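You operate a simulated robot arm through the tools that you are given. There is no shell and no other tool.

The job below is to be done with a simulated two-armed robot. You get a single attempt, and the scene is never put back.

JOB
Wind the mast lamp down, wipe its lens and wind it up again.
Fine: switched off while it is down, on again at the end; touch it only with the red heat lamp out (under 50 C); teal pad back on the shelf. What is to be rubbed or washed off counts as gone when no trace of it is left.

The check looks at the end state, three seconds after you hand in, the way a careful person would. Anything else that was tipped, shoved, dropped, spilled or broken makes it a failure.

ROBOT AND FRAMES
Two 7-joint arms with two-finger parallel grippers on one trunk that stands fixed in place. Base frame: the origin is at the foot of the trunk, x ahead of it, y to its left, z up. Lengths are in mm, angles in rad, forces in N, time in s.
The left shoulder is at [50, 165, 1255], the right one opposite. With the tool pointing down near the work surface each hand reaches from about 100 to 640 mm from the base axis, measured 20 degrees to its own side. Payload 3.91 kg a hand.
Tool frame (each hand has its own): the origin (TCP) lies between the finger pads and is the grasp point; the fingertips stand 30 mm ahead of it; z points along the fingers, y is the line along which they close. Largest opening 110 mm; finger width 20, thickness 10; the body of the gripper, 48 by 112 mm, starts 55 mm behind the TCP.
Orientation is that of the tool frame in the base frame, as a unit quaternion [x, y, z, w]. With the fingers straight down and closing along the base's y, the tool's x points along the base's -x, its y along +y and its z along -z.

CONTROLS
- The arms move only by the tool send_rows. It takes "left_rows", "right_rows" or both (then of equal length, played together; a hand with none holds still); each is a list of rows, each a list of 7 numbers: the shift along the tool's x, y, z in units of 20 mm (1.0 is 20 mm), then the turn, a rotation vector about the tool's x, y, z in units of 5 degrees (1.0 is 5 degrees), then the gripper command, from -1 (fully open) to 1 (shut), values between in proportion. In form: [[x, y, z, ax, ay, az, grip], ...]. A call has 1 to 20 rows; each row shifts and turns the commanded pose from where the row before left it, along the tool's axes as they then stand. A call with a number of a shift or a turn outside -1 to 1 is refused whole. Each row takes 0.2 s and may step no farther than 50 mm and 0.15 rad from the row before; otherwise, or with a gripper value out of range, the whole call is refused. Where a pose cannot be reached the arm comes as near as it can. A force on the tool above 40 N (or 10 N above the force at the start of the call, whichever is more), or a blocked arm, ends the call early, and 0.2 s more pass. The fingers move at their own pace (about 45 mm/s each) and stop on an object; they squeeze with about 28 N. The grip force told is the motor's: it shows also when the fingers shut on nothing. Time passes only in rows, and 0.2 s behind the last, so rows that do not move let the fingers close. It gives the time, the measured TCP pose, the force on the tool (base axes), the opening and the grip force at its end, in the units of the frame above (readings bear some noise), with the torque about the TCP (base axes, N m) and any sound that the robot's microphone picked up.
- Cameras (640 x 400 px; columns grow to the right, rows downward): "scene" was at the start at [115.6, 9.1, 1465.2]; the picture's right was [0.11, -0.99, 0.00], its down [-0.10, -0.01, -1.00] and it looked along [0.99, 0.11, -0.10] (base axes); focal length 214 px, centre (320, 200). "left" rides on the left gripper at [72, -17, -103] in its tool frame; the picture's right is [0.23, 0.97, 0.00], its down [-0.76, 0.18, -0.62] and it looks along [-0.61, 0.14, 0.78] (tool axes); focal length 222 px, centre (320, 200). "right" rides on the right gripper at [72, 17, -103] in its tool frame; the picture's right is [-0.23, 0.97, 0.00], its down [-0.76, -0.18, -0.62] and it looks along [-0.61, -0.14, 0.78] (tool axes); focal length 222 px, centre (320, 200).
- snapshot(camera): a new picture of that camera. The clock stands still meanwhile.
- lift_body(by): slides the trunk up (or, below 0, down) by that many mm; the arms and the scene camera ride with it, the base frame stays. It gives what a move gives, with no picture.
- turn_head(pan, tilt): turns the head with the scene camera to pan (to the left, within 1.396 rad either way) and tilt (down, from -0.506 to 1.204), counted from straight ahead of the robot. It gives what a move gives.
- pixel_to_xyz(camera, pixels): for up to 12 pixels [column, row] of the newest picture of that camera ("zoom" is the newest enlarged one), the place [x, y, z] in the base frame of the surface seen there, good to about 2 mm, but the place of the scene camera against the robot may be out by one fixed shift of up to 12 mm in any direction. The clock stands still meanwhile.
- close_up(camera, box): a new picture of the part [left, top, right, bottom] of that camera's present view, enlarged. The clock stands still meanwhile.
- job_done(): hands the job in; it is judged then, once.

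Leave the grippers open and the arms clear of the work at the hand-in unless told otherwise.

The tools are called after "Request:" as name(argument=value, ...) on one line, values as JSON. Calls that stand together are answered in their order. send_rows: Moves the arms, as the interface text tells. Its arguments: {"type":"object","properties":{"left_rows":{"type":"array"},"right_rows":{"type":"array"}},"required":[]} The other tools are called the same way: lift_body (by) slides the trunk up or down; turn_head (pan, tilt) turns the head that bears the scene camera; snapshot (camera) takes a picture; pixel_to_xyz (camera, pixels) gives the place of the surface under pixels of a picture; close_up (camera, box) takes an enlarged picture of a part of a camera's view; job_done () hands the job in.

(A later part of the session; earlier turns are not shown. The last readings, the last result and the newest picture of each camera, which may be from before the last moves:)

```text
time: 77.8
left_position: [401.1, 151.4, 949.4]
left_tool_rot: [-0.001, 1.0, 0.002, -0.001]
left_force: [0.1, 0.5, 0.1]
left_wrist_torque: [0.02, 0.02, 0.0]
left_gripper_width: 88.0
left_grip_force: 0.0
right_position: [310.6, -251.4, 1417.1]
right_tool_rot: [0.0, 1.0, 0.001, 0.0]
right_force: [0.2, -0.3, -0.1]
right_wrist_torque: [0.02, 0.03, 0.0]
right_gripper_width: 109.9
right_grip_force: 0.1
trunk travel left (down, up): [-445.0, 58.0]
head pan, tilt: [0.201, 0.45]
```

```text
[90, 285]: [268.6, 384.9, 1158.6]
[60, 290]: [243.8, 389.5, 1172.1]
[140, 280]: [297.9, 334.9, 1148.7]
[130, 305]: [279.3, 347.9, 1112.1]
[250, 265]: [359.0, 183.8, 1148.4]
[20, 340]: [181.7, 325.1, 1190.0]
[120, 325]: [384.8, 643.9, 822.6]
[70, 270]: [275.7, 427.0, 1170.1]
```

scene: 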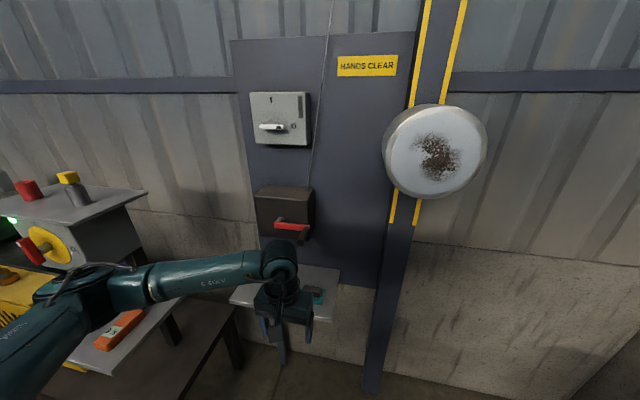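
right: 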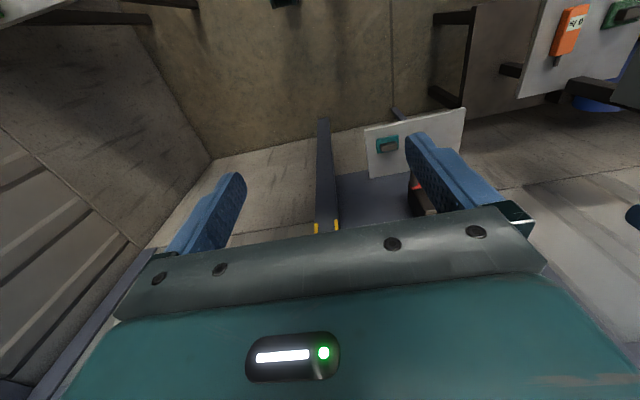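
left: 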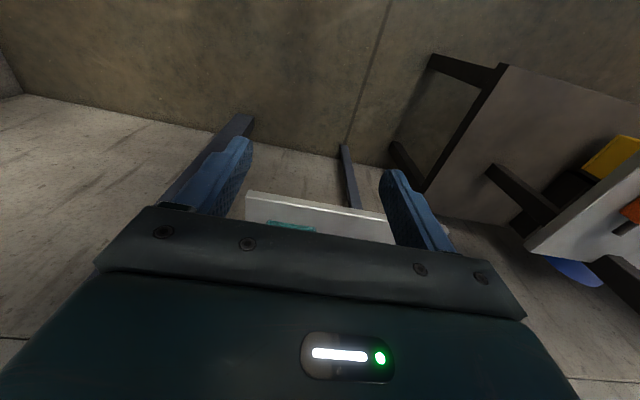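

The elbow is clear of the table. Now pitch the hand 45° forward while moving in to about (540, 150, 910).

Request:
send_rows(left_rows=[[-0.77, 0, 0.215, 0, -1, 0, -0.6], [-0.748, 0, 0.281, 0, -1, 0, -0.6], [-0.721, 0, 0.346, 0, -1, 0, -0.6], [-0.688, 0, 0.407, 0, -1, 0, -0.6], [-0.65, 0, 0.465, 0, -1, 0, -0.6], [-0.607, 0, 0.52, 0, -1, 0, -0.6], [-0.559, 0, 0.571, 0, -1, 0, -0.6], [-0.507, 0, 0.618, 0, -1, 0, -0.6], [-0.452, 0, 0.66, 0, -1, 0, -0.6]])

Request:
snapshot(camera="left")

Request:
snapshot(camera="scene")

```text
time: 79.8
left_position: [541.4, 151.0, 912.2]
left_tool_rot: [0.0, 0.924, 0.003, 0.383]
left_force: [0.6, -0.3, -1.0]
left_wrist_torque: [0.02, 0.03, 0.0]
left_gripper_width: 88.1
left_grip_force: 0.1
right_position: [311.3, -252.1, 1417.0]
right_tool_rot: [-0.001, 1.0, 0.0, 0.0]
right_force: [0.1, 0.7, -0.5]
right_wrist_torque: [-0.01, 0.0, -0.01]
right_gripper_width: 110.0
right_grip_force: 0.0
trunk travel left (down, up): [-445.0, 58.0]
head pan, tilt: [0.201, 0.45]
```

```text
taken
```

left: 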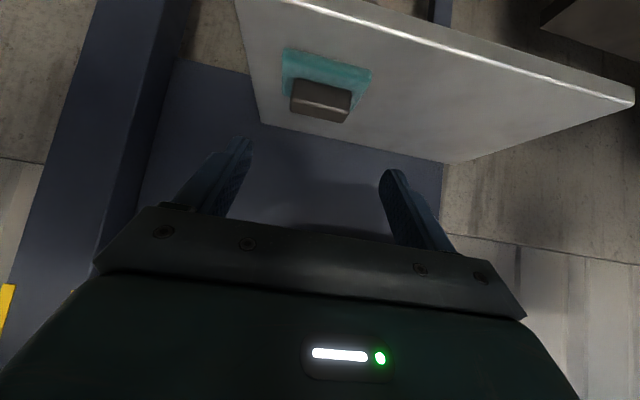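

```text
taken
```

scene: 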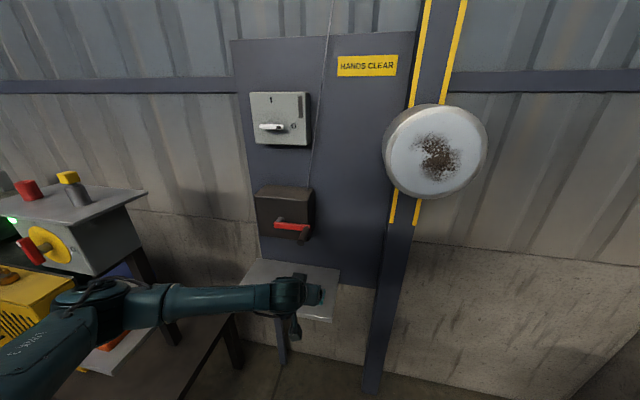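

The pad is plainly seen in the left picture around (322,85). I zoom and measure the block and base.

Request:
close_up(camera="left", box=[265, 35, 395, 135])

```text
4.00 times, centred on (330, 85) of left
```

zoom: 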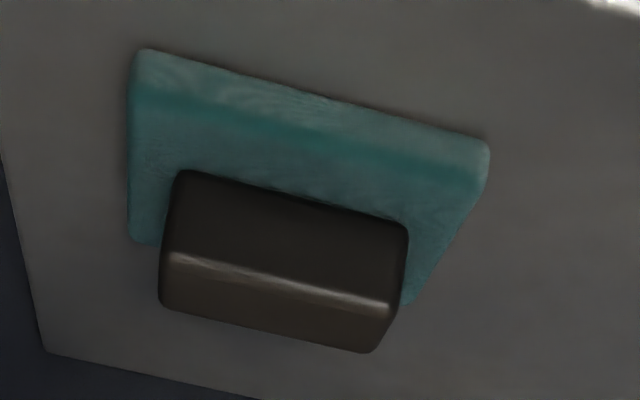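

Request:
pixel_to_xyz(camera="zoom", pixels=[[285, 200], [285, 240], [275, 300], [270, 318], [185, 185], [400, 235], [170, 285], [380, 330], [140, 60], [480, 150], [145, 110], [475, 190]])

Request:
pixel_to_xyz(camera="zoom", pixels=[[135, 225], [410, 295], [170, 250], [395, 300], [178, 225], [402, 270], [60, 100], [560, 200], [310, 110], [310, 140], [165, 300], [372, 348]])

```text
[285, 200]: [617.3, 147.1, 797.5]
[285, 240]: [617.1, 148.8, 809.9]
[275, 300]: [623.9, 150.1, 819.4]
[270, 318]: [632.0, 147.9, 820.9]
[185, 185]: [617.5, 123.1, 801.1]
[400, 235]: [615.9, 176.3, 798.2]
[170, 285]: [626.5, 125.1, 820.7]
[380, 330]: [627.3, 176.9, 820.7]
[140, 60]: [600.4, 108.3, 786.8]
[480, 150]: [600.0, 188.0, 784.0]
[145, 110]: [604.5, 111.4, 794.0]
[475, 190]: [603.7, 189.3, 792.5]
```

```text
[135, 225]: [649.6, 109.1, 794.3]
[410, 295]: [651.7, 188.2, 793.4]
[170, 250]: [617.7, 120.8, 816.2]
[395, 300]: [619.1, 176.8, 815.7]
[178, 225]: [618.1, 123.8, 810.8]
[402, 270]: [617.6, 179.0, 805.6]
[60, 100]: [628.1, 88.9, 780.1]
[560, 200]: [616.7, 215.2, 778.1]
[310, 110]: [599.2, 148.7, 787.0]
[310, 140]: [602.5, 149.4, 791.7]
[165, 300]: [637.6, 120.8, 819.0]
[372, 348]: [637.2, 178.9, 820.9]
```

Block: x 617–642, y 121–179, top z 820.5; base top z≈794; shelf z≈779. I approach along the tool axis, stopping about 18 mm short of the grasp point.

Request:
send_rows(left_rows=[[0.5, -0.075, 0.2, 0, 0, 0, -0.6], [0, 0, 0.9, 0, 0, 0, -0.6], [0, 0, 0.9, 0, 0, 0, -0.6], [0, 0, 0.9, 0, 0, 0, -0.6], [0, 0, 0.9, 0, 0, 0, -0.6], [0, 0, 0.9, 0, 0, 0, -0.6]])

Request:
snapshot(camera="left")

Request:
close_up(camera="scene", box=[220, 230, 350, 330])

```text
time: 81.2
left_position: [601.0, 151.5, 839.9]
left_tool_rot: [0.0, 0.924, 0.002, 0.382]
left_force: [-0.5, 0.4, -0.2]
left_wrist_torque: [-0.01, -0.04, 0.0]
left_gripper_width: 88.0
left_grip_force: 0.1
right_position: [311.2, -250.2, 1417.5]
right_tool_rot: [0.0, 1.0, 0.001, 0.0]
right_force: [0.3, 0.5, -0.3]
right_wrist_torque: [-0.03, 0.01, 0.0]
right_gripper_width: 109.8
right_grip_force: 0.1
trunk travel left (down, up): [-445.0, 58.0]
head pan, tilt: [0.201, 0.45]
```

```text
taken
```

left: 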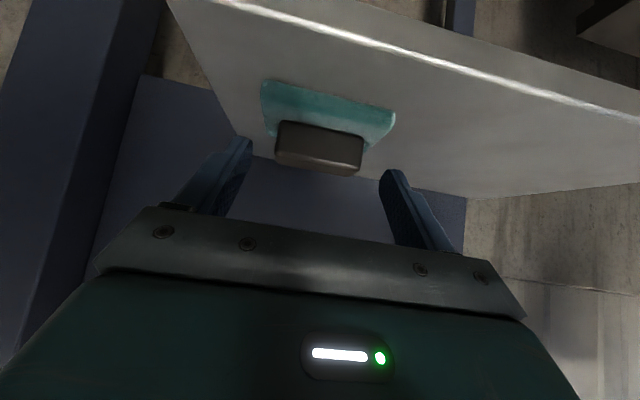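

```text
4.00 times, centred on (285, 280) of scene
```

zoom: 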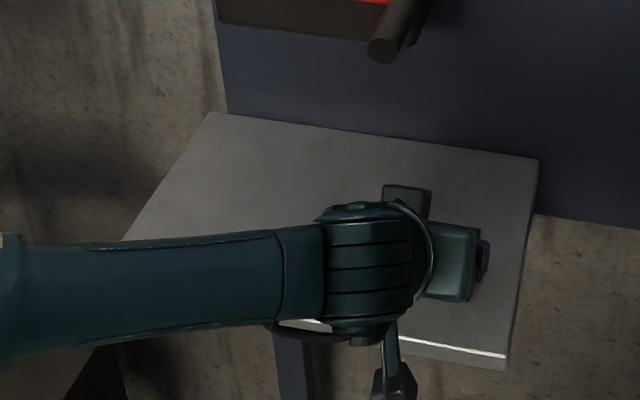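

On line. I finish the last 20 mm and close on the block's ends.

Request:
send_rows(left_rows=[[0.05, -0.1, 0.5, 0, 0, 0, -0.6], [0, 0, 0.48, 0, 0, 0, -0.6], [0, 0, 0, 0, 0, 0, -0.6]])

Request:
send_rows(left_rows=[[0, 0, 0, 0, 0, 0, 1], [0, 0, 0, 0, 0, 0, 1], [0, 0, 0, 0, 0, 0, 1], [0, 0, 0, 0, 0, 0, 1]])

Request:
snapshot(camera="left")

```text
time: 82.0
left_position: [613.2, 149.7, 824.8]
left_tool_rot: [-0.001, 0.924, 0.004, 0.383]
left_force: [-0.2, 0.1, -0.2]
left_wrist_torque: [0.0, 0.0, -0.01]
left_gripper_width: 87.9
left_grip_force: 0.1
right_position: [312.2, -250.1, 1418.7]
right_tool_rot: [-0.001, 1.0, 0.001, 0.0]
right_force: [0.3, 0.0, -0.2]
right_wrist_torque: [-0.01, -0.01, 0.01]
right_gripper_width: 109.9
right_grip_force: 0.1
trunk travel left (down, up): [-445.0, 58.0]
head pan, tilt: [0.201, 0.45]
```

```text
time: 83.0
left_position: [612.3, 148.4, 825.4]
left_tool_rot: [0.0, 0.924, 0.003, 0.383]
left_force: [0.1, -0.4, 0.0]
left_wrist_torque: [-0.01, 0.02, 0.0]
left_gripper_width: 59.3
left_grip_force: 28.3
right_position: [310.4, -251.2, 1417.7]
right_tool_rot: [0.0, 1.0, 0.001, 0.0]
right_force: [0.3, 1.0, 0.3]
right_wrist_torque: [0.02, 0.02, -0.01]
right_gripper_width: 109.9
right_grip_force: 0.1
trunk travel left (down, up): [-445.0, 58.0]
head pan, tilt: [0.201, 0.45]
```

```text
taken
```

left: 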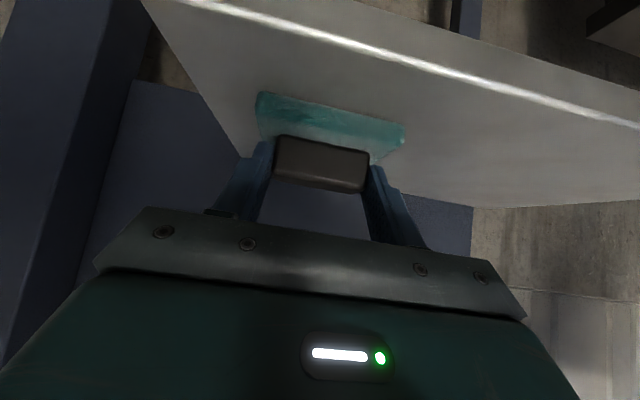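

Gripped (59 mm, 28 N). I lift the pad 30 mm and check it stays square in the fingers.

Request:
send_rows(left_rows=[[-0.3, 0, -0.3, 0, 0, 0, 1], [-0.4, 0, -0.4, 0, 0, 0, 1], [-0.4, 0, -0.4, 0, 0, 0, 1], [0, 0, 0, 0, 0, 0, 1]])

Request:
close_up(camera="left", box=[220, 60, 430, 220])

```text
time: 84.0
left_position: [611.3, 148.4, 853.8]
left_tool_rot: [0.0, 0.924, 0.003, 0.383]
left_force: [-0.5, 0.5, -0.6]
left_wrist_torque: [-0.02, 0.01, 0.0]
left_gripper_width: 59.1
left_grip_force: 28.2
right_position: [310.6, -251.5, 1416.3]
right_tool_rot: [0.0, 1.0, 0.001, 0.0]
right_force: [0.4, -1.0, -1.0]
right_wrist_torque: [-0.02, -0.05, -0.02]
right_gripper_width: 110.1
right_grip_force: 0.1
trunk travel left (down, up): [-445.0, 58.0]
head pan, tilt: [0.201, 0.45]
```

```text
2.50 times, centred on (325, 140) of left
```

zoom: 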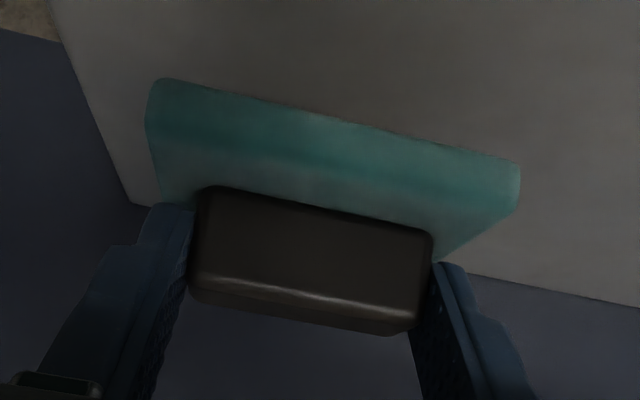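

The pad is held square. I back it away from the shelf and up to about (440, 150, 900).

Request:
send_rows(left_rows=[[0.487, 0, -0.848, 0, 0, 0, 1], [0.487, 0, -0.848, 0, 0, 0, 1], [0.487, 0, -0.848, 0, 0, 0, 1], [0.487, 0, -0.848, 0, 0, 0, 1], [0.487, 0, -0.848, 0, 0, 0, 1], [0.487, 0, -0.848, 0, 0, 0, 1], [0.487, 0, -0.848, 0, 0, 0, 1], [0.487, 0, -0.848, 0, 0, 0, 1], [0.487, 0, -0.848, 0, 0, 0, 1]])

Request:
send_rows(left_rows=[[-0.7, 0.05, -0.7, 0, 0, 0, 1], [-0.7, 0.05, -0.7, 0, 0, 0, 1], [-0.7, 0.05, -0.7, 0, 0, 0, 1], [-0.7, 0.05, -0.7, 0, 0, 0, 1], [-0.7, 0.05, -0.7, 0, 0, 0, 1], [-0.7, 0.05, -0.7, 0, 0, 0, 1], [-0.7, 0.05, -0.7, 0, 0, 0, 1], [-0.7, 0.05, -0.7, 0, 0, 0, 1], [-0.7, 0.05, -0.7, 0, 0, 0, 1], [-0.7, 0.05, -0.7, 0, 0, 0, 1], [-0.7, 0.05, -0.7, 0, 0, 0, 1], [-0.7, 0.05, -0.7, 0, 0, 0, 1], [-0.7, 0.05, -0.7, 0, 0, 0, 1], [-0.7, 0.05, -0.7, 0, 0, 0, 1], [-0.7, 0.05, -0.7, 0, 0, 0, 1], [-0.7, 0.05, -0.7, 0, 0, 0, 1], [-0.7, 0.05, -0.7, 0, 0, 0, 1], [-0.7, 0.05, -0.7, 0, 0, 0, 1], [-0.7, 0.05, -0.7, 0, 0, 0, 1], [-0.7, 0.05, -0.7, 0, 0, 0, 1]])

Request:
snapshot(camera="scene")

```text
time: 86.0
left_position: [442.2, 148.9, 901.6]
left_tool_rot: [0.0, 0.924, 0.003, 0.383]
left_force: [0.0, 0.4, -1.0]
left_wrist_torque: [-0.02, -0.02, 0.0]
left_gripper_width: 59.4
left_grip_force: 28.1
right_position: [311.1, -251.2, 1416.5]
right_tool_rot: [0.0, 1.0, 0.002, 0.001]
right_force: [-0.3, -0.6, -0.8]
right_wrist_torque: [0.01, 0.0, 0.02]
right_gripper_width: 110.2
right_grip_force: 0.0
trunk travel left (down, up): [-445.0, 58.0]
head pan, tilt: [0.201, 0.45]
```

```text
time: 90.2
left_position: [443.5, 167.5, 1297.5]
left_tool_rot: [0.0, 0.924, 0.004, 0.382]
left_force: [1.0, -0.2, -0.4]
left_wrist_torque: [-0.05, 0.01, -0.03]
left_gripper_width: 59.1
left_grip_force: 28.0
right_position: [311.5, -251.0, 1418.5]
right_tool_rot: [0.0, 1.0, 0.001, 0.0]
right_force: [0.2, -0.8, -0.3]
right_wrist_torque: [0.0, 0.0, 0.0]
right_gripper_width: 110.1
right_grip_force: 0.1
trunk travel left (down, up): [-445.0, 58.0]
head pan, tilt: [0.201, 0.45]
```

```text
taken
```

scene: 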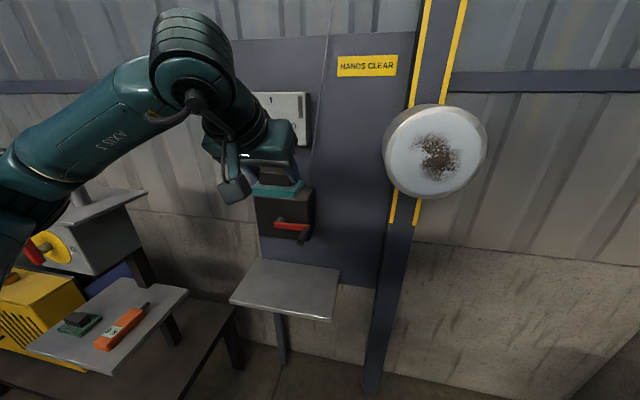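

The pad is in hand in front of the winch, hanging clear. Now I pitch the hand up to horizontal at about (503, 167, 1417), a posture that worked earlier.

Request:
send_rows(left_rows=[[-0.707, 0, -0.236, 0, -1, 0, 1], [-0.725, 0, -0.174, 0, -1, 0, 1], [-0.737, 0, -0.11, 0, -1, 0, 1], [-0.744, 0, -0.045, 0, -1, 0, 1], [-0.745, 0, 0.02, 0, -1, 0, 1], [-0.741, 0, 0.085, 0, -1, 0, 1], [-0.731, 0, 0.149, 0, -1, 0, 1], [-0.715, 0, 0.212, 0, -1, 0, 1], [-0.693, 0, 0.274, 0, -1, 0, 1]])

Request:
snapshot(camera="scene")

Request:
snapshot(camera="left")

```text
time: 92.2
left_position: [502.6, 165.5, 1417.2]
left_tool_rot: [0.0, 0.707, 0.004, 0.707]
left_force: [0.2, -0.2, -0.9]
left_wrist_torque: [-0.03, 0.06, 0.0]
left_gripper_width: 59.1
left_grip_force: 27.3
right_position: [311.0, -251.0, 1417.4]
right_tool_rot: [0.0, 1.0, 0.001, 0.0]
right_force: [0.9, 0.5, 0.5]
right_wrist_torque: [-0.01, 0.06, 0.01]
right_gripper_width: 110.1
right_grip_force: 0.0
trunk travel left (down, up): [-445.0, 58.0]
head pan, tilt: [0.201, 0.45]
```

```text
taken
```

scene: 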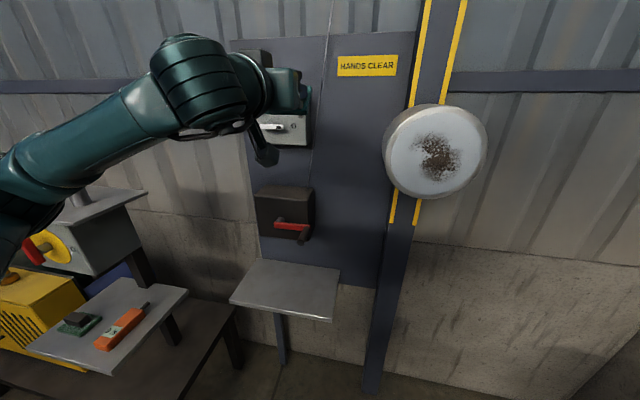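

```text
taken
```

left: 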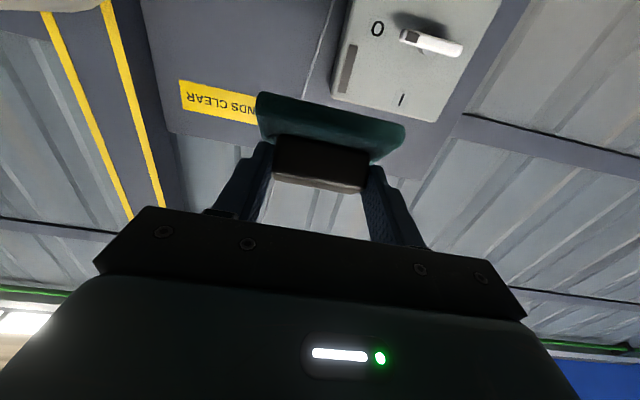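

Forward-pointing with the pad held firmly. I lower the trunk 200 mm so the wiping height is comfortable, and pull the right hand back out of the left arm's way.

Request:
lift_body(by=-200)

Request:
send_rows(right_rows=[[0.8, 0, -0.6, 0, 0, 0, -1], [0.8, 0, -0.6, 0, 0, 0, -1], [0.8, 0, -0.6, 0, 0, 0, -1], [0.8, 0, -0.6, 0, 0, 0, -1], [0.8, 0, -0.6, 0, 0, 0, -1], [0.8, 0, -0.6, 0, 0, 0, -1]])

Request:
turn_head(pan=-0.1, tilt=0.1)

Request:
snapshot(camera="scene")

```text
time: 94.4
left_position: [503.3, 164.9, 1216.8]
left_tool_rot: [0.001, 0.707, 0.003, 0.707]
left_force: [0.2, 0.0, -1.8]
left_wrist_torque: [0.0, 0.03, -0.01]
left_gripper_width: 59.3
left_grip_force: 27.9
right_position: [311.0, -250.6, 1217.5]
right_tool_rot: [0.0, 1.0, 0.001, 0.0]
right_force: [0.6, -0.5, 0.2]
right_wrist_torque: [-0.01, -0.01, -0.03]
right_gripper_width: 109.8
right_grip_force: 0.0
trunk travel left (down, up): [-245.0, 258.0]
head pan, tilt: [0.201, 0.45]
```

```text
time: 95.8
left_position: [503.5, 165.3, 1218.4]
left_tool_rot: [0.001, 0.707, 0.003, 0.707]
left_force: [1.3, 0.0, -1.2]
left_wrist_torque: [0.0, 0.02, 0.0]
left_gripper_width: 58.9
left_grip_force: 28.2
right_position: [253.9, -201.1, 1220.4]
right_tool_rot: [0.0, 1.0, 0.002, 0.0]
right_force: [0.0, 0.3, -0.2]
right_wrist_torque: [-0.03, -0.01, 0.02]
right_gripper_width: 109.9
right_grip_force: 0.0
right hand out of reach, approached as far as the arm can: row 1, 2, 3, 4, 5, 6
trunk travel left (down, up): [-245.0, 258.0]
head pan, tilt: [0.201, 0.45]
```

```text
time: 96.6
left_position: [502.0, 164.4, 1217.3]
left_tool_rot: [0.0, 0.707, 0.004, 0.707]
left_force: [-0.1, -0.4, -0.4]
left_wrist_torque: [-0.03, 0.0, 0.03]
left_gripper_width: 59.0
left_grip_force: 28.0
right_position: [253.8, -200.7, 1219.2]
right_tool_rot: [0.0, 1.0, 0.002, 0.001]
right_force: [-0.1, -0.2, 0.4]
right_wrist_torque: [0.0, 0.0, 0.0]
right_gripper_width: 109.9
right_grip_force: 0.0
trunk travel left (down, up): [-245.0, 258.0]
head pan, tilt: [-0.099, 0.099]
```

```text
taken
```

scene: 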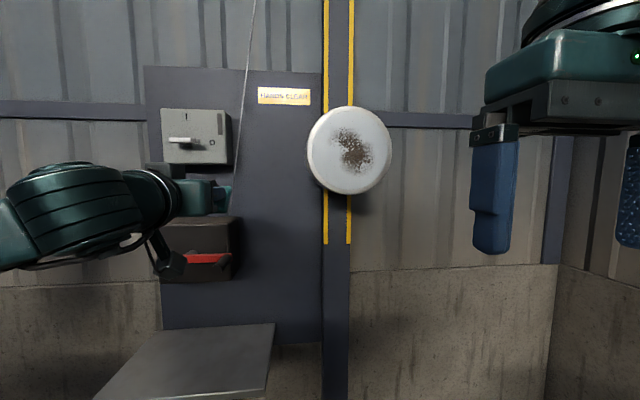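

I have a clear view of the lens. I'd like the right hand further away, so I try raising it and moving it right.

Request:
send_rows(right_rows=[[0, 0, -1, 0, 0, 0, -1], [0, 0, -1, 0, 0, 0, -1], [0, 0, -1, 0, 0, 0, -1], [0, 0, -1, 0, 0, 0, -1], [0, -0.5, -1, 0, 0, 0, -1], [0, -0.5, -1, 0, 0, 0, -1], [0, -0.5, -1, 0, 0, 0, -1], [0, -0.5, -1, 0, 0, 0, -1]])

Request:
pixel_to_xyz(camera="scene", pixels=[[348, 150], [308, 150], [391, 150], [348, 108], [348, 193], [313, 150], [386, 150], [348, 113], [348, 188], [335, 130], [365, 170], [350, 155]])

Request:
close_up(camera="scene", box=[298, 100, 402, 200])

```text
time: 98.4
left_position: [503.0, 165.8, 1217.3]
left_tool_rot: [0.0, 0.707, 0.003, 0.707]
left_force: [0.7, 0.1, 0.2]
left_wrist_torque: [0.01, 0.04, 0.0]
left_gripper_width: 58.9
left_grip_force: 27.8
right_position: [301.7, -175.9, 1254.2]
right_tool_rot: [0.0, 1.0, 0.001, 0.001]
right_force: [0.5, 0.5, -0.1]
right_wrist_torque: [-0.01, 0.01, 0.02]
right_gripper_width: 110.0
right_grip_force: 0.0
right hand out of reach, approached as far as the arm can: row 1, 2, 3, 4, 5, 6, 7, 8
trunk travel left (down, up): [-245.0, 258.0]
head pan, tilt: [-0.099, 0.099]
```

```text
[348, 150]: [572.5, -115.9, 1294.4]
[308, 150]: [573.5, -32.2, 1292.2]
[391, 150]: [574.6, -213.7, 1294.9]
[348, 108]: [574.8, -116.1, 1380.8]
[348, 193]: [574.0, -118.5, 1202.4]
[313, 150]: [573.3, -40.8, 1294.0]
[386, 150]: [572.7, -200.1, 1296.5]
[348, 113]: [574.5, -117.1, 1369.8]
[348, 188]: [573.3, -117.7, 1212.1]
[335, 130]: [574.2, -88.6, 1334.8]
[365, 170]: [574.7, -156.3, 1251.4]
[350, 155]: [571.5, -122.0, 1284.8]
```

```text
4.00 times, centred on (350, 150) of scene
```

zoom: 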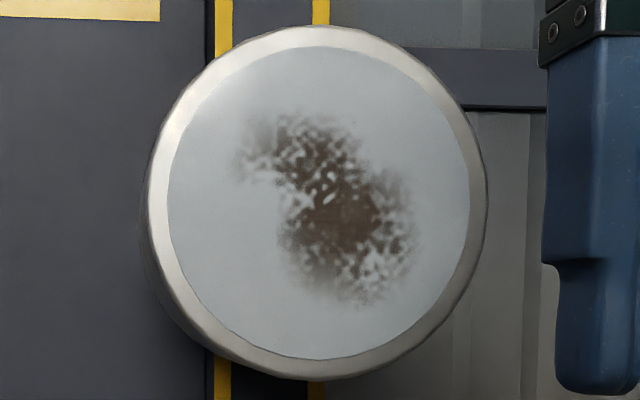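

The lens is centred at about (y −122, z 1292) in scene coordinates, radius ~80 inside a 90 mm rim. The dirt spans roughly ±48 mm. The right hand went nowhere useful upward, so I'll move it down and to the right instead, well below the wiping zone.

Request:
send_rows(right_rows=[[0, -0.4, 1, 0, 0, 0, -1], [0, -0.4, 1, 0, 0, 0, -1], [0, -0.4, 1, 0, 0, 0, -1], [0, -0.4, 1, 0, 0, 0, -1], [0, -0.4, 1, 0, 0, 0, -1], [0, -0.4, 1, 0, 0, 0, -1], [0, -0.4, 1, 0, 0, 0, -1], [0, -0.4, 1, 0, 0, 0, -1], [0, -0.4, 1, 0, 0, 0, -1], [0, -0.4, 1, 0, 0, 0, -1], [0, -0.4, 1, 0, 0, 0, -1], [0, -0.4, 1, 0, 0, 0, -1], [0, -0.4, 1, 0, 0, 0, -1], [0, -0.4, 1, 0, 0, 0, -1], [0, -0.4, 1, 0, 0, 0, -1]])

Request:
turn_head(pan=-0.3, tilt=0.3)

Request:
snapshot(camera="scene")

```text
time: 101.6
left_position: [503.1, 165.5, 1217.1]
left_tool_rot: [0.001, 0.707, 0.002, 0.707]
left_force: [0.5, 0.6, -0.6]
left_wrist_torque: [0.02, 0.04, 0.0]
left_gripper_width: 58.8
left_grip_force: 28.1
right_position: [298.7, -297.5, 955.2]
right_tool_rot: [-0.001, 1.0, 0.002, 0.0]
right_force: [0.1, -1.4, 1.4]
right_wrist_torque: [-0.02, 0.01, 0.0]
right_gripper_width: 110.0
right_grip_force: 0.0
trunk travel left (down, up): [-245.0, 258.0]
head pan, tilt: [-0.099, 0.099]
```

```text
time: 102.3
left_position: [503.1, 165.9, 1216.4]
left_tool_rot: [0.0, 0.707, 0.003, 0.707]
left_force: [0.0, 0.3, -1.1]
left_wrist_torque: [0.0, 0.03, 0.01]
left_gripper_width: 59.1
left_grip_force: 28.2
right_position: [298.2, -297.7, 954.6]
right_tool_rot: [0.002, 1.0, 0.001, -0.001]
right_force: [0.1, 0.2, -0.7]
right_wrist_torque: [-0.01, 0.03, 0.01]
right_gripper_width: 109.9
right_grip_force: 0.0
trunk travel left (down, up): [-245.0, 258.0]
head pan, tilt: [-0.3, 0.3]
```

```text
taken
```

scene: 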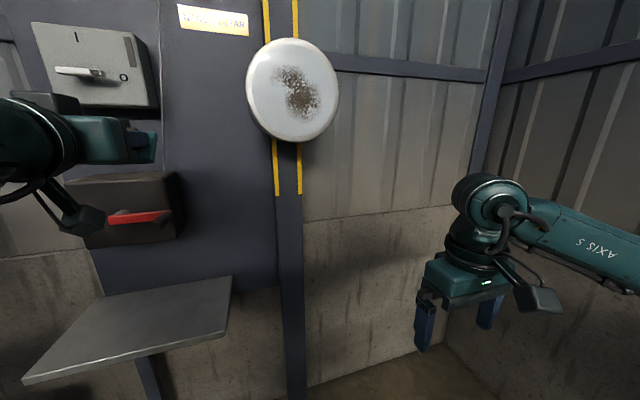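

The right arm is out of the way. I now tip the left hand up to 45° above horizontal so the pad's teal face points at the lens, moving to about (470, 60, 1270).

Request:
send_rows(left_rows=[[-0.295, -0.59, -0.183, 0, -1, 0, 1], [-0.31, -0.59, -0.157, 0, -1, 0, 1], [-0.322, -0.59, -0.129, 0, -1, 0, 1], [-0.332, -0.59, -0.1, 0, -1, 0, 1], [-0.34, -0.59, -0.071, 0, -1, 0, 1], [-0.345, -0.59, -0.041, 0, -1, 0, 1], [-0.347, -0.59, -0.011, 0, -1, 0, 1], [-0.347, -0.59, 0.019, 0, -1, 0, 1], [-0.344, -0.59, 0.05, 0, -1, 0, 1]])

Request:
turn_head(pan=0.0, tilt=0.1)

Request:
snapshot(camera="scene")

Request:
snapshot(camera="left")

```text
time: 104.3
left_position: [469.2, 58.7, 1269.9]
left_tool_rot: [0.002, 0.382, 0.002, 0.924]
left_force: [-0.7, 0.4, -1.0]
left_wrist_torque: [0.01, 0.01, -0.01]
left_gripper_width: 58.8
left_grip_force: 28.3
right_position: [298.8, -296.2, 955.2]
right_tool_rot: [0.001, 1.0, 0.001, 0.0]
right_force: [0.1, -0.1, -0.1]
right_wrist_torque: [0.01, 0.01, 0.02]
right_gripper_width: 110.0
right_grip_force: 0.1
trunk travel left (down, up): [-245.0, 258.0]
head pan, tilt: [-0.3, 0.3]
```

```text
time: 105.2
left_position: [469.9, 58.4, 1269.9]
left_tool_rot: [0.003, 0.384, 0.002, 0.923]
left_force: [-0.2, 0.7, -0.7]
left_wrist_torque: [0.0, 0.01, -0.02]
left_gripper_width: 59.3
left_grip_force: 27.8
right_position: [299.1, -297.2, 955.2]
right_tool_rot: [0.0, 1.0, 0.001, 0.0]
right_force: [1.0, -0.5, -0.6]
right_wrist_torque: [0.0, -0.01, -0.03]
right_gripper_width: 109.9
right_grip_force: 0.0
trunk travel left (down, up): [-245.0, 258.0]
head pan, tilt: [0.0, 0.099]
```

```text
taken
```

scene: 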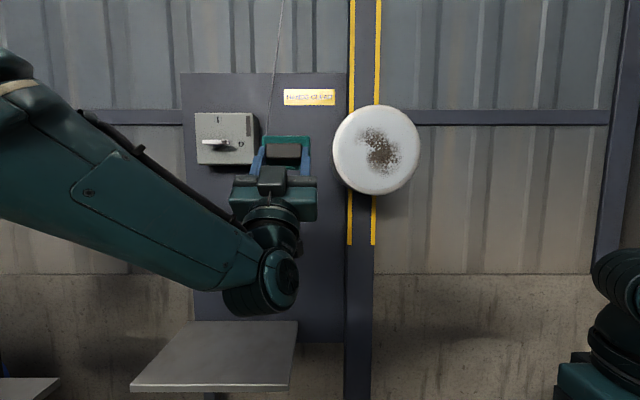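

```text
taken
```

left: 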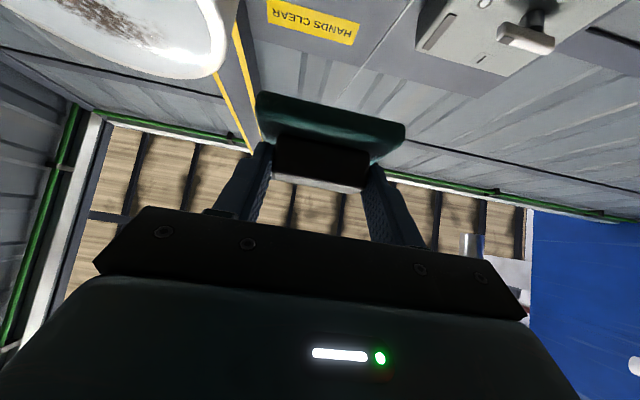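

The pad faces forward and the strip on the box is still dark. I check the lens plane with the left wrist camera (no offset), since it shows part of the lens at top left.

Request:
pixel_to_xyz(camera="left", pixels=[[130, 30], [160, 20], [195, 40], [170, 55], [100, 15], [220, 65], [200, 73], [330, 100], [280, 105], [390, 130]])

```text
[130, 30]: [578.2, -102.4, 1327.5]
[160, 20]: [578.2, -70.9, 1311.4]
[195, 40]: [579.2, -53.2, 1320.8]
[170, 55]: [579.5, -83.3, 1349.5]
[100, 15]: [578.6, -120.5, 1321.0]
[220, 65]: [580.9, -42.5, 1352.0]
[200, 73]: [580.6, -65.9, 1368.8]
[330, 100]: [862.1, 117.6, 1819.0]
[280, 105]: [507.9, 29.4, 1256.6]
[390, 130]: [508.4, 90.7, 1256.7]
```

Wrist camera: lens plane x≈578.5. The pad face is at TCP + (46, 0, 17). I move in front of the lens centre with a 32 mm gap, TCP about (500, −119, 1283).

Request:
send_rows(left_rows=[[0.06, -0.8875, 0.152, 0, 0, 0, 1], [0.06, -0.8875, 0.152, 0, 0, 0, 1], [0.06, -0.8875, 0.152, 0, 0, 0, 1], [0.06, -0.8875, 0.152, 0, 0, 0, 1], [0.06, -0.8875, 0.152, 0, 0, 0, 1], [0.06, -0.8875, 0.152, 0, 0, 0, 1], [0.06, -0.8875, 0.152, 0, 0, 0, 1], [0.06, -0.8875, 0.152, 0, 0, 0, 1], [0.06, -0.8875, 0.152, 0, 0, 0, 1], [0.06, -0.8875, 0.152, 0, 0, 0, 1]])

Request:
snapshot(camera="scene")

Request:
snapshot(camera="left")

```text
time: 107.3
left_position: [501.4, -117.4, 1281.4]
left_tool_rot: [0.002, 0.382, 0.002, 0.924]
left_force: [0.3, 0.1, -0.6]
left_wrist_torque: [0.0, 0.02, 0.04]
left_gripper_width: 58.9
left_grip_force: 27.6
right_position: [299.9, -295.7, 955.2]
right_tool_rot: [-0.001, 1.0, 0.0, 0.0]
right_force: [-0.6, 0.7, 0.6]
right_wrist_torque: [0.02, -0.03, 0.0]
right_gripper_width: 110.1
right_grip_force: 0.1
trunk travel left (down, up): [-245.0, 258.0]
head pan, tilt: [0.0, 0.099]
```

```text
taken
```

scene: 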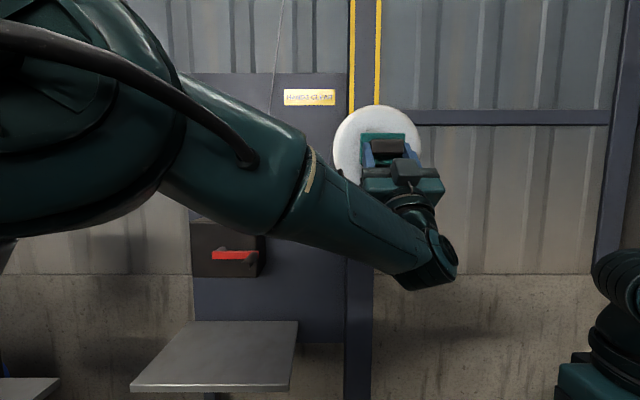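

```text
taken
```

left: 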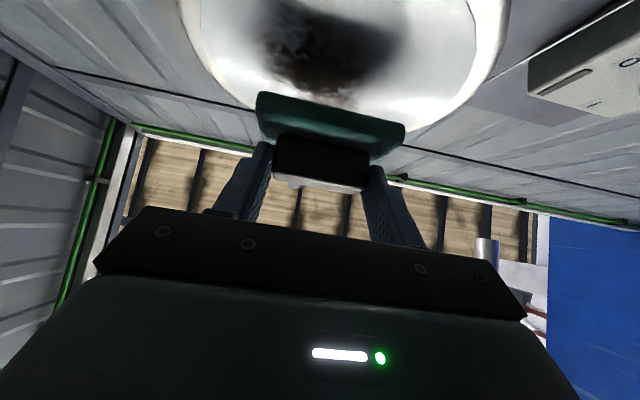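

The pad is in front of the lens. I approach +x to near contact, then creep in small steps feeling for force.

Request:
send_rows(left_rows=[[0.48, 0, 0.48, 0, 0, 0, 1], [0.48, 0, 0.48, 0, 0, 0, 1], [0, 0, 0, 0, 0, 0, 1]])

Request:
send_rows(left_rows=[[0.07, 0, 0.07, 0, 0, 0, 1], [0, 0, 0, 0, 0, 0, 1]])

Request:
send_rows(left_rows=[[0.07, 0, 0.07, 0, 0, 0, 1], [0, 0, 0, 0, 0, 0, 1]])

```text
time: 108.2
left_position: [528.4, -118.7, 1281.3]
left_tool_rot: [0.003, 0.383, 0.002, 0.924]
left_force: [-1.4, -0.9, -1.2]
left_wrist_torque: [0.01, 0.06, -0.02]
left_gripper_width: 59.1
left_grip_force: 27.7
right_position: [299.7, -296.5, 955.5]
right_tool_rot: [0.0, 1.0, 0.001, 0.0]
right_force: [0.6, -0.3, -0.6]
right_wrist_torque: [0.0, 0.02, 0.02]
right_gripper_width: 110.2
right_grip_force: 0.1
trunk travel left (down, up): [-245.0, 258.0]
head pan, tilt: [0.0, 0.099]
```

```text
time: 108.8
left_position: [530.0, -119.0, 1281.2]
left_tool_rot: [0.002, 0.383, 0.003, 0.924]
left_force: [0.2, 0.6, -1.0]
left_wrist_torque: [-0.04, 0.04, -0.01]
left_gripper_width: 59.0
left_grip_force: 27.9
right_position: [298.6, -297.1, 955.7]
right_tool_rot: [0.0, 1.0, 0.001, -0.001]
right_force: [0.1, -0.4, 0.6]
right_wrist_torque: [-0.02, 0.0, 0.0]
right_gripper_width: 110.1
right_grip_force: 0.1
trunk travel left (down, up): [-245.0, 258.0]
head pan, tilt: [0.0, 0.099]
```

```text
time: 109.3
left_position: [532.1, -120.0, 1280.5]
left_tool_rot: [0.003, 0.383, 0.002, 0.924]
left_force: [-0.5, -0.3, -0.4]
left_wrist_torque: [0.02, 0.02, 0.03]
left_gripper_width: 58.8
left_grip_force: 27.7
right_position: [298.3, -296.8, 954.5]
right_tool_rot: [0.0, 1.0, 0.001, 0.0]
right_force: [0.4, 1.2, -0.1]
right_wrist_torque: [0.02, -0.01, -0.03]
right_gripper_width: 109.9
right_grip_force: 0.0
trunk travel left (down, up): [-245.0, 258.0]
head pan, tilt: [0.0, 0.099]
```

No contact yet at TCP x≈532. I creep further.

Request:
send_rows(left_rows=[[0.07, 0, 0.07, 0, 0, 0, 1], [0, 0, 0, 0, 0, 0, 1]])

Request:
send_rows(left_rows=[[0.05, 0, 0.05, 0, 0, 0, 1], [0, 0, 0, 0, 0, 0, 1]])

Request:
send_rows(left_rows=[[0.05, 0, 0.05, 0, 0, 0, 1], [0, 0, 0, 0, 0, 0, 1]])

```text
time: 110.0
left_position: [533.8, -119.0, 1281.7]
left_tool_rot: [0.002, 0.382, 0.002, 0.924]
left_force: [-1.7, -0.4, -0.1]
left_wrist_torque: [-0.01, -0.07, -0.06]
left_gripper_width: 58.8
left_grip_force: 28.0
right_position: [298.8, -297.6, 955.4]
right_tool_rot: [0.001, 1.0, 0.001, 0.0]
right_force: [0.1, -0.9, 0.2]
right_wrist_torque: [-0.03, 0.01, -0.01]
right_gripper_width: 110.1
right_grip_force: 0.1
trunk travel left (down, up): [-245.0, 258.0]
head pan, tilt: [0.0, 0.099]
```

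```text
time: 110.5
left_position: [534.3, -120.2, 1281.9]
left_tool_rot: [0.002, 0.382, 0.002, 0.924]
left_force: [-6.1, 0.2, -0.9]
left_wrist_torque: [-0.04, -0.06, -0.24]
left_gripper_width: 58.7
left_grip_force: 28.2
right_position: [299.0, -298.3, 956.1]
right_tool_rot: [0.0, 1.0, 0.001, 0.002]
right_force: [0.3, -0.5, -0.6]
right_wrist_torque: [0.01, 0.0, 0.01]
right_gripper_width: 109.9
right_grip_force: 0.0
trunk travel left (down, up): [-245.0, 258.0]
head pan, tilt: [0.0, 0.099]
```

```text
time: 111.2
left_position: [534.4, -120.3, 1282.7]
left_tool_rot: [0.003, 0.381, 0.002, 0.924]
left_force: [-13.6, 0.6, -0.6]
left_wrist_torque: [-0.04, 0.01, -0.24]
left_gripper_width: 59.0
left_grip_force: 28.0
right_position: [298.6, -297.0, 955.9]
right_tool_rot: [0.0, 1.0, 0.001, 0.002]
right_force: [0.2, 0.3, 0.6]
right_wrist_torque: [-0.03, 0.02, -0.01]
right_gripper_width: 110.2
right_grip_force: 0.1
trunk travel left (down, up): [-245.0, 258.0]
head pan, tilt: [0.0, 0.099]
```

Contact with about 14 N of press at TCP x≈534. I start with a gentle horizontal stroke (+y 35 mm) and watch the forces.

Request:
send_rows(left_rows=[[-0.02, 0.3, -0.02, 0, 0, 0, 1], [0, 0.3, 0, 0, 0, 0, 1], [0, 0.4, 0, 0, 0, 0, 1], [0, 0.4, 0, 0, 0, 0, 1], [0, 0.35, 0, 0, 0, 0, 1]])

Request:
snapshot(camera="left")

```text
time: 112.3
left_position: [533.7, -85.1, 1282.8]
left_tool_rot: [0.002, 0.382, 0.003, 0.924]
left_force: [-13.0, -3.1, 0.1]
left_wrist_torque: [0.05, -0.12, -0.28]
left_gripper_width: 59.0
left_grip_force: 28.0
right_position: [298.0, -297.2, 955.7]
right_tool_rot: [-0.001, 1.0, 0.001, 0.001]
right_force: [0.8, -0.4, 0.7]
right_wrist_torque: [-0.01, 0.02, 0.01]
right_gripper_width: 110.0
right_grip_force: 0.0
trunk travel left (down, up): [-245.0, 258.0]
head pan, tilt: [0.0, 0.099]
```

```text
taken
```

left: 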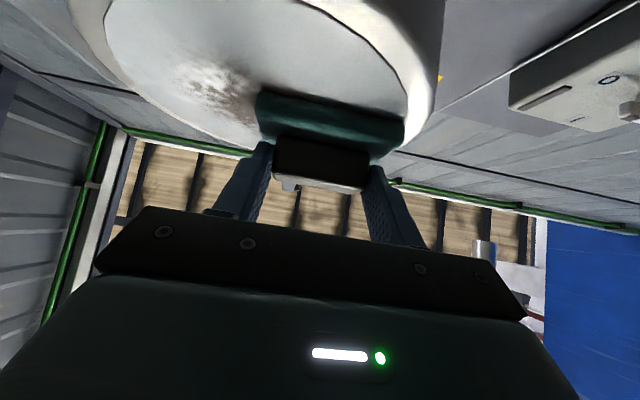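

The wipe works: friction is 3 N, the press 13 N. Now full horizontal strokes across the lens, then a step up.

Request:
send_rows(left_rows=[[0, -0.42, 0, 0, 0, 0, 1], [0, -0.42, 0, 0, 0, 0, 1], [0, -0.42, 0, 0, 0, 0, 1], [0, -0.42, 0, 0, 0, 0, 1], [0, -0.42, 0, 0, 0, 0, 1], [0, -0.42, 0, 0, 0, 0, 1], [0, -0.42, 0, 0, 0, 0, 1], [0, -0.42, 0, 0, 0, 0, 1], [0, -0.42, 0, 0, 0, 0, 1], [0, 0.42, 0, 0, 0, 0, 1], [0, 0.42, 0, 0, 0, 0, 1], [0, 0.42, 0, 0, 0, 0, 1], [0, 0.42, 0, 0, 0, 0, 1], [0, 0.42, 0, 0, 0, 0, 1], [0, 0.42, 0, 0, 0, 0, 1], [0, 0.42, 0, 0, 0, 0, 1], [0, 0.42, 0, 0, 0, 0, 1], [0, 0.42, 0, 0, 0, 0, 1], [-0.318, 0, 0.318, 0, 0, 0, 1], [-0.318, 0, 0.318, 0, 0, 0, 1]])

Request:
send_rows(left_rows=[[0, -0.42, 0, 0, 0, 0, 1], [0, -0.42, 0, 0, 0, 0, 1], [0, -0.42, 0, 0, 0, 0, 1], [0, -0.42, 0, 0, 0, 0, 1], [0, -0.42, 0, 0, 0, 0, 1], [0, -0.42, 0, 0, 0, 0, 1], [0, -0.42, 0, 0, 0, 0, 1], [0, -0.42, 0, 0, 0, 0, 1], [0, -0.42, 0, 0, 0, 0, 1], [-0.28, 0, 0.28, 0, 0, 0, 1], [-0.28, 0, 0.28, 0, 0, 0, 1], [0, 0.42, 0, 0, 0, 0, 1], [0, 0.42, 0, 0, 0, 0, 1], [0, 0.42, 0, 0, 0, 0, 1], [0, 0.42, 0, 0, 0, 0, 1], [0, 0.42, 0, 0, 0, 0, 1], [0, 0.42, 0, 0, 0, 0, 1], [0, 0.42, 0, 0, 0, 0, 1], [0, 0.42, 0, 0, 0, 0, 1], [0, 0.42, 0, 0, 0, 0, 1]])

Request:
snapshot(camera="left")

```text
time: 116.5
left_position: [534.3, -85.1, 1300.3]
left_tool_rot: [0.002, 0.383, 0.002, 0.924]
left_force: [-7.0, -0.3, -1.8]
left_wrist_torque: [0.08, -0.13, -0.18]
left_gripper_width: 59.0
left_grip_force: 28.2
right_position: [298.3, -297.1, 955.7]
right_tool_rot: [0.0, 1.0, 0.0, 0.001]
right_force: [-1.2, -0.7, -0.1]
right_wrist_torque: [-0.01, 0.02, 0.01]
right_gripper_width: 110.1
right_grip_force: 0.0
trunk travel left (down, up): [-245.0, 258.0]
head pan, tilt: [0.0, 0.099]
```

```text
time: 120.8
left_position: [536.0, -83.8, 1316.5]
left_tool_rot: [0.002, 0.382, 0.002, 0.924]
left_force: [-4.9, -0.8, -0.1]
left_wrist_torque: [0.02, -0.21, 0.18]
left_gripper_width: 59.1
left_grip_force: 27.6
right_position: [298.5, -297.9, 954.7]
right_tool_rot: [0.001, 1.0, 0.001, 0.001]
right_force: [0.6, 1.0, 0.4]
right_wrist_torque: [0.0, 0.03, -0.02]
right_gripper_width: 110.0
right_grip_force: 0.0
trunk travel left (down, up): [-245.0, 258.0]
head pan, tilt: [0.0, 0.099]
```

```text
taken
```

left: 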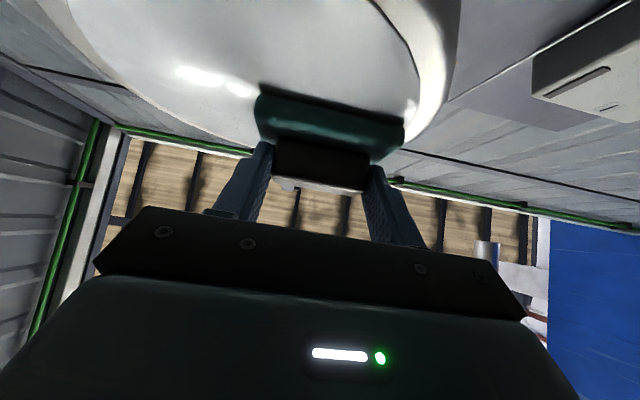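

The upper part looks clean. I continue back across at this height, then go down and wipe the lower band.

Request:
send_rows(left_rows=[[0.035, -0.42, 0.035, 0, 0, 0, 1], [0, -0.42, 0, 0, 0, 0, 1], [0, -0.42, 0, 0, 0, 0, 1], [0, -0.42, 0, 0, 0, 0, 1], [0, -0.42, 0, 0, 0, 0, 1], [0, -0.42, 0, 0, 0, 0, 1], [0, -0.42, 0, 0, 0, 0, 1], [0, -0.42, 0, 0, 0, 0, 1], [0, -0.42, 0, 0, 0, 0, 1], [0.33, 0, -0.4, 0, 0, 0, 1], [0.368, 0, -0.368, 0, 0, 0, 1], [0.368, 0, -0.368, 0, 0, 0, 1], [0.368, 0, -0.368, 0, 0, 0, 1], [0.368, 0, -0.368, 0, 0, 0, 1]])

Request:
send_rows(left_rows=[[0, 0.42, 0, 0, 0, 0, 1], [0, 0.42, 0, 0, 0, 0, 1], [0, 0.42, 0, 0, 0, 0, 1], [0, 0.42, 0, 0, 0, 0, 1], [0, 0.42, 0, 0, 0, 0, 1], [0, 0.42, 0, 0, 0, 0, 1], [0, 0.42, 0, 0, 0, 0, 1], [0, 0.42, 0, 0, 0, 0, 1], [0, 0.42, 0, 0, 0, 0, 1], [0.25, 0, -0.25, 0, 0, 0, 1], [0.25, 0, -0.25, 0, 0, 0, 1], [0, -0.42, 0, 0, 0, 0, 1], [0, -0.42, 0, 0, 0, 0, 1], [0, -0.42, 0, 0, 0, 0, 1], [0, -0.42, 0, 0, 0, 0, 1], [0, -0.42, 0, 0, 0, 0, 1], [0, -0.42, 0, 0, 0, 0, 1], [0, -0.42, 0, 0, 0, 0, 1], [0, -0.42, 0, 0, 0, 0, 1]])

Request:
snapshot(camera="scene")

Request:
snapshot(camera="left")

```text
time: 123.8
left_position: [535.3, -146.8, 1274.2]
left_tool_rot: [-0.006, 0.38, 0.003, 0.925]
left_force: [-4.4, -1.7, 0.8]
left_wrist_torque: [-0.05, -0.09, -0.16]
left_gripper_width: 59.1
left_grip_force: 27.2
left hand out of reach, approached as far as the arm can: row 13
right_position: [298.9, -298.7, 955.4]
right_tool_rot: [0.0, 1.0, 0.001, 0.001]
right_force: [-0.7, -0.6, 0.4]
right_wrist_torque: [0.0, -0.01, 0.02]
right_gripper_width: 110.1
right_grip_force: 0.2
trunk travel left (down, up): [-245.0, 258.0]
head pan, tilt: [0.0, 0.099]
```

```text
time: 127.8
left_position: [535.9, -140.5, 1259.9]
left_tool_rot: [-0.007, 0.377, 0.004, 0.926]
left_force: [-10.1, 2.8, 0.9]
left_wrist_torque: [-0.03, 0.03, -0.27]
left_gripper_width: 59.2
left_grip_force: 28.2
right_position: [298.3, -297.5, 955.0]
right_tool_rot: [0.0, 1.0, 0.001, 0.001]
right_force: [-0.8, -0.4, 0.0]
right_wrist_torque: [0.01, -0.01, 0.0]
right_gripper_width: 110.2
right_grip_force: 0.1
trunk travel left (down, up): [-245.0, 258.0]
head pan, tilt: [0.0, 0.099]
```

```text
taken
```

scene: 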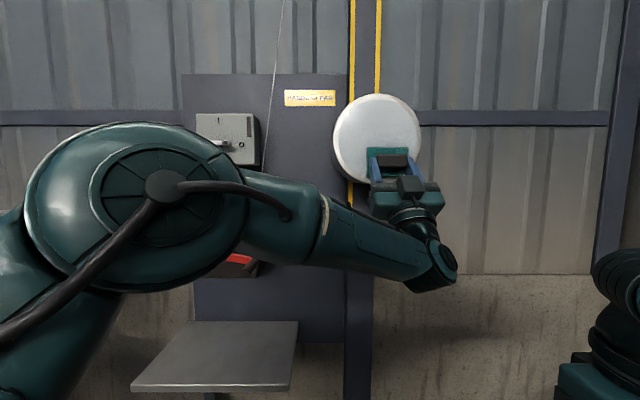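

```text
taken
```

left: 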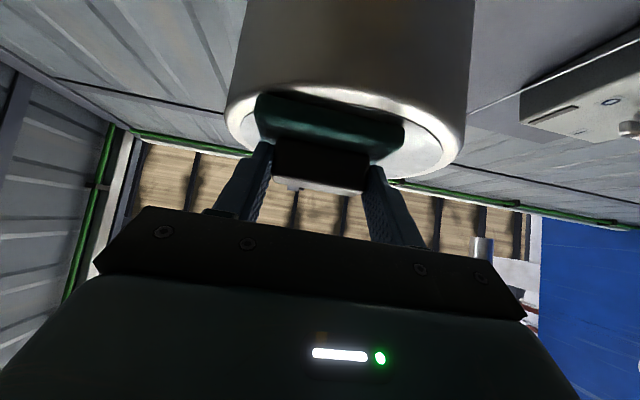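

The lower right came up against the reach limit at (−147, 1274). I back the pad off and move left to look at the lens.

Request:
send_rows(left_rows=[[-0.7, 0, -0.7, 0, 0, 0, 1], [-0.7, 0, -0.7, 0, 0, 0, 1], [-0.7, 0, -0.7, 0, 0, 0, 1], [0, 0.9, 0, 0, 0, 0, 1], [0, 0.9, 0, 0, 0, 0, 1], [0, 0.9, 0, 0, 0, 0, 1], [0, 0.9, 0, 0, 0, 0, 1], [0, 0.9, 0, 0, 0, 0, 1], [0, 0.9, 0, 0, 0, 0, 1], [0, 0.9, 0, 0, 0, 0, 1], [0, 0.9, 0, 0, 0, 0, 1], [0, 0.9, 0, 0, 0, 0, 1]])

Request:
snapshot(camera="scene")

Request:
close_up(camera="scene", box=[325, 85, 430, 205])

```text
time: 130.3
left_position: [473.9, 14.5, 1250.5]
left_tool_rot: [0.001, 0.382, 0.003, 0.924]
left_force: [0.3, 0.2, -0.8]
left_wrist_torque: [0.03, 0.04, 0.0]
left_gripper_width: 58.9
left_grip_force: 28.3
right_position: [299.0, -297.9, 955.1]
right_tool_rot: [0.001, 1.0, 0.001, 0.001]
right_force: [0.5, 0.5, -0.4]
right_wrist_torque: [-0.02, -0.02, 0.01]
right_gripper_width: 109.9
right_grip_force: 0.1
trunk travel left (down, up): [-245.0, 258.0]
head pan, tilt: [0.0, 0.099]
```

```text
taken
```

scene: 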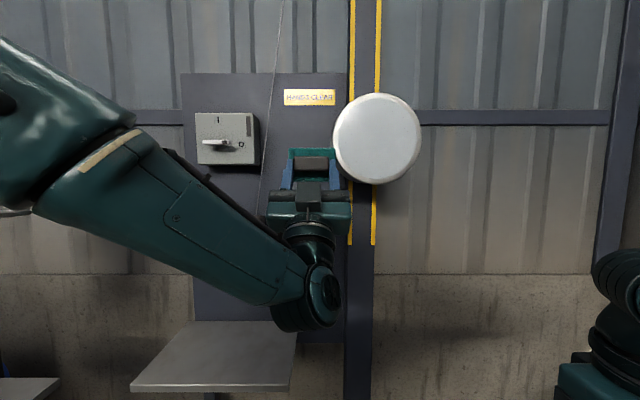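

```text
3.33 times, centred on (378, 145) of scene
```

zoom: 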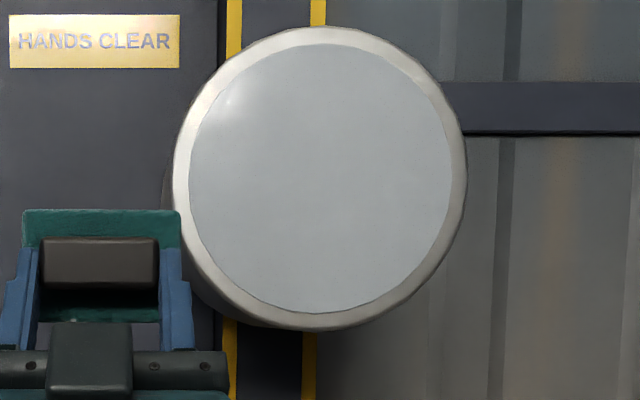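

The lens looks clean. (The lamp rode up about 25 mm with the wiping; that's harmless since it gets wound up next.) I look closer for remaining traces.

Request:
close_up(camera="scene", box=[350, 95, 415, 140])

Request:
close_up(camera="scene", box=[345, 135, 415, 185])

Request:
pixel_to_xyz(camera="scene", pixels=[[377, 140], [377, 95], [377, 183], [334, 140], [420, 140]])

```text
8.89 times, centred on (382, 118) of scene
```

zoom: 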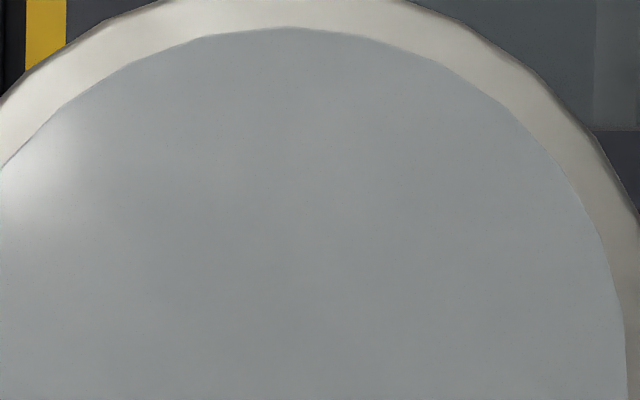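

```text
8.00 times, centred on (380, 160) of scene
```

zoom: 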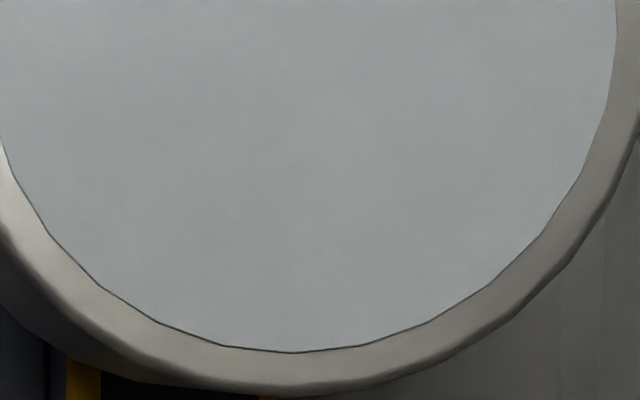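

```text
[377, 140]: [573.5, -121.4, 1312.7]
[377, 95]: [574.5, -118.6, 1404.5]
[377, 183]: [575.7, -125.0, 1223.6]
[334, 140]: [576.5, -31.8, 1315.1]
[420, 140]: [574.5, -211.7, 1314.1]
```

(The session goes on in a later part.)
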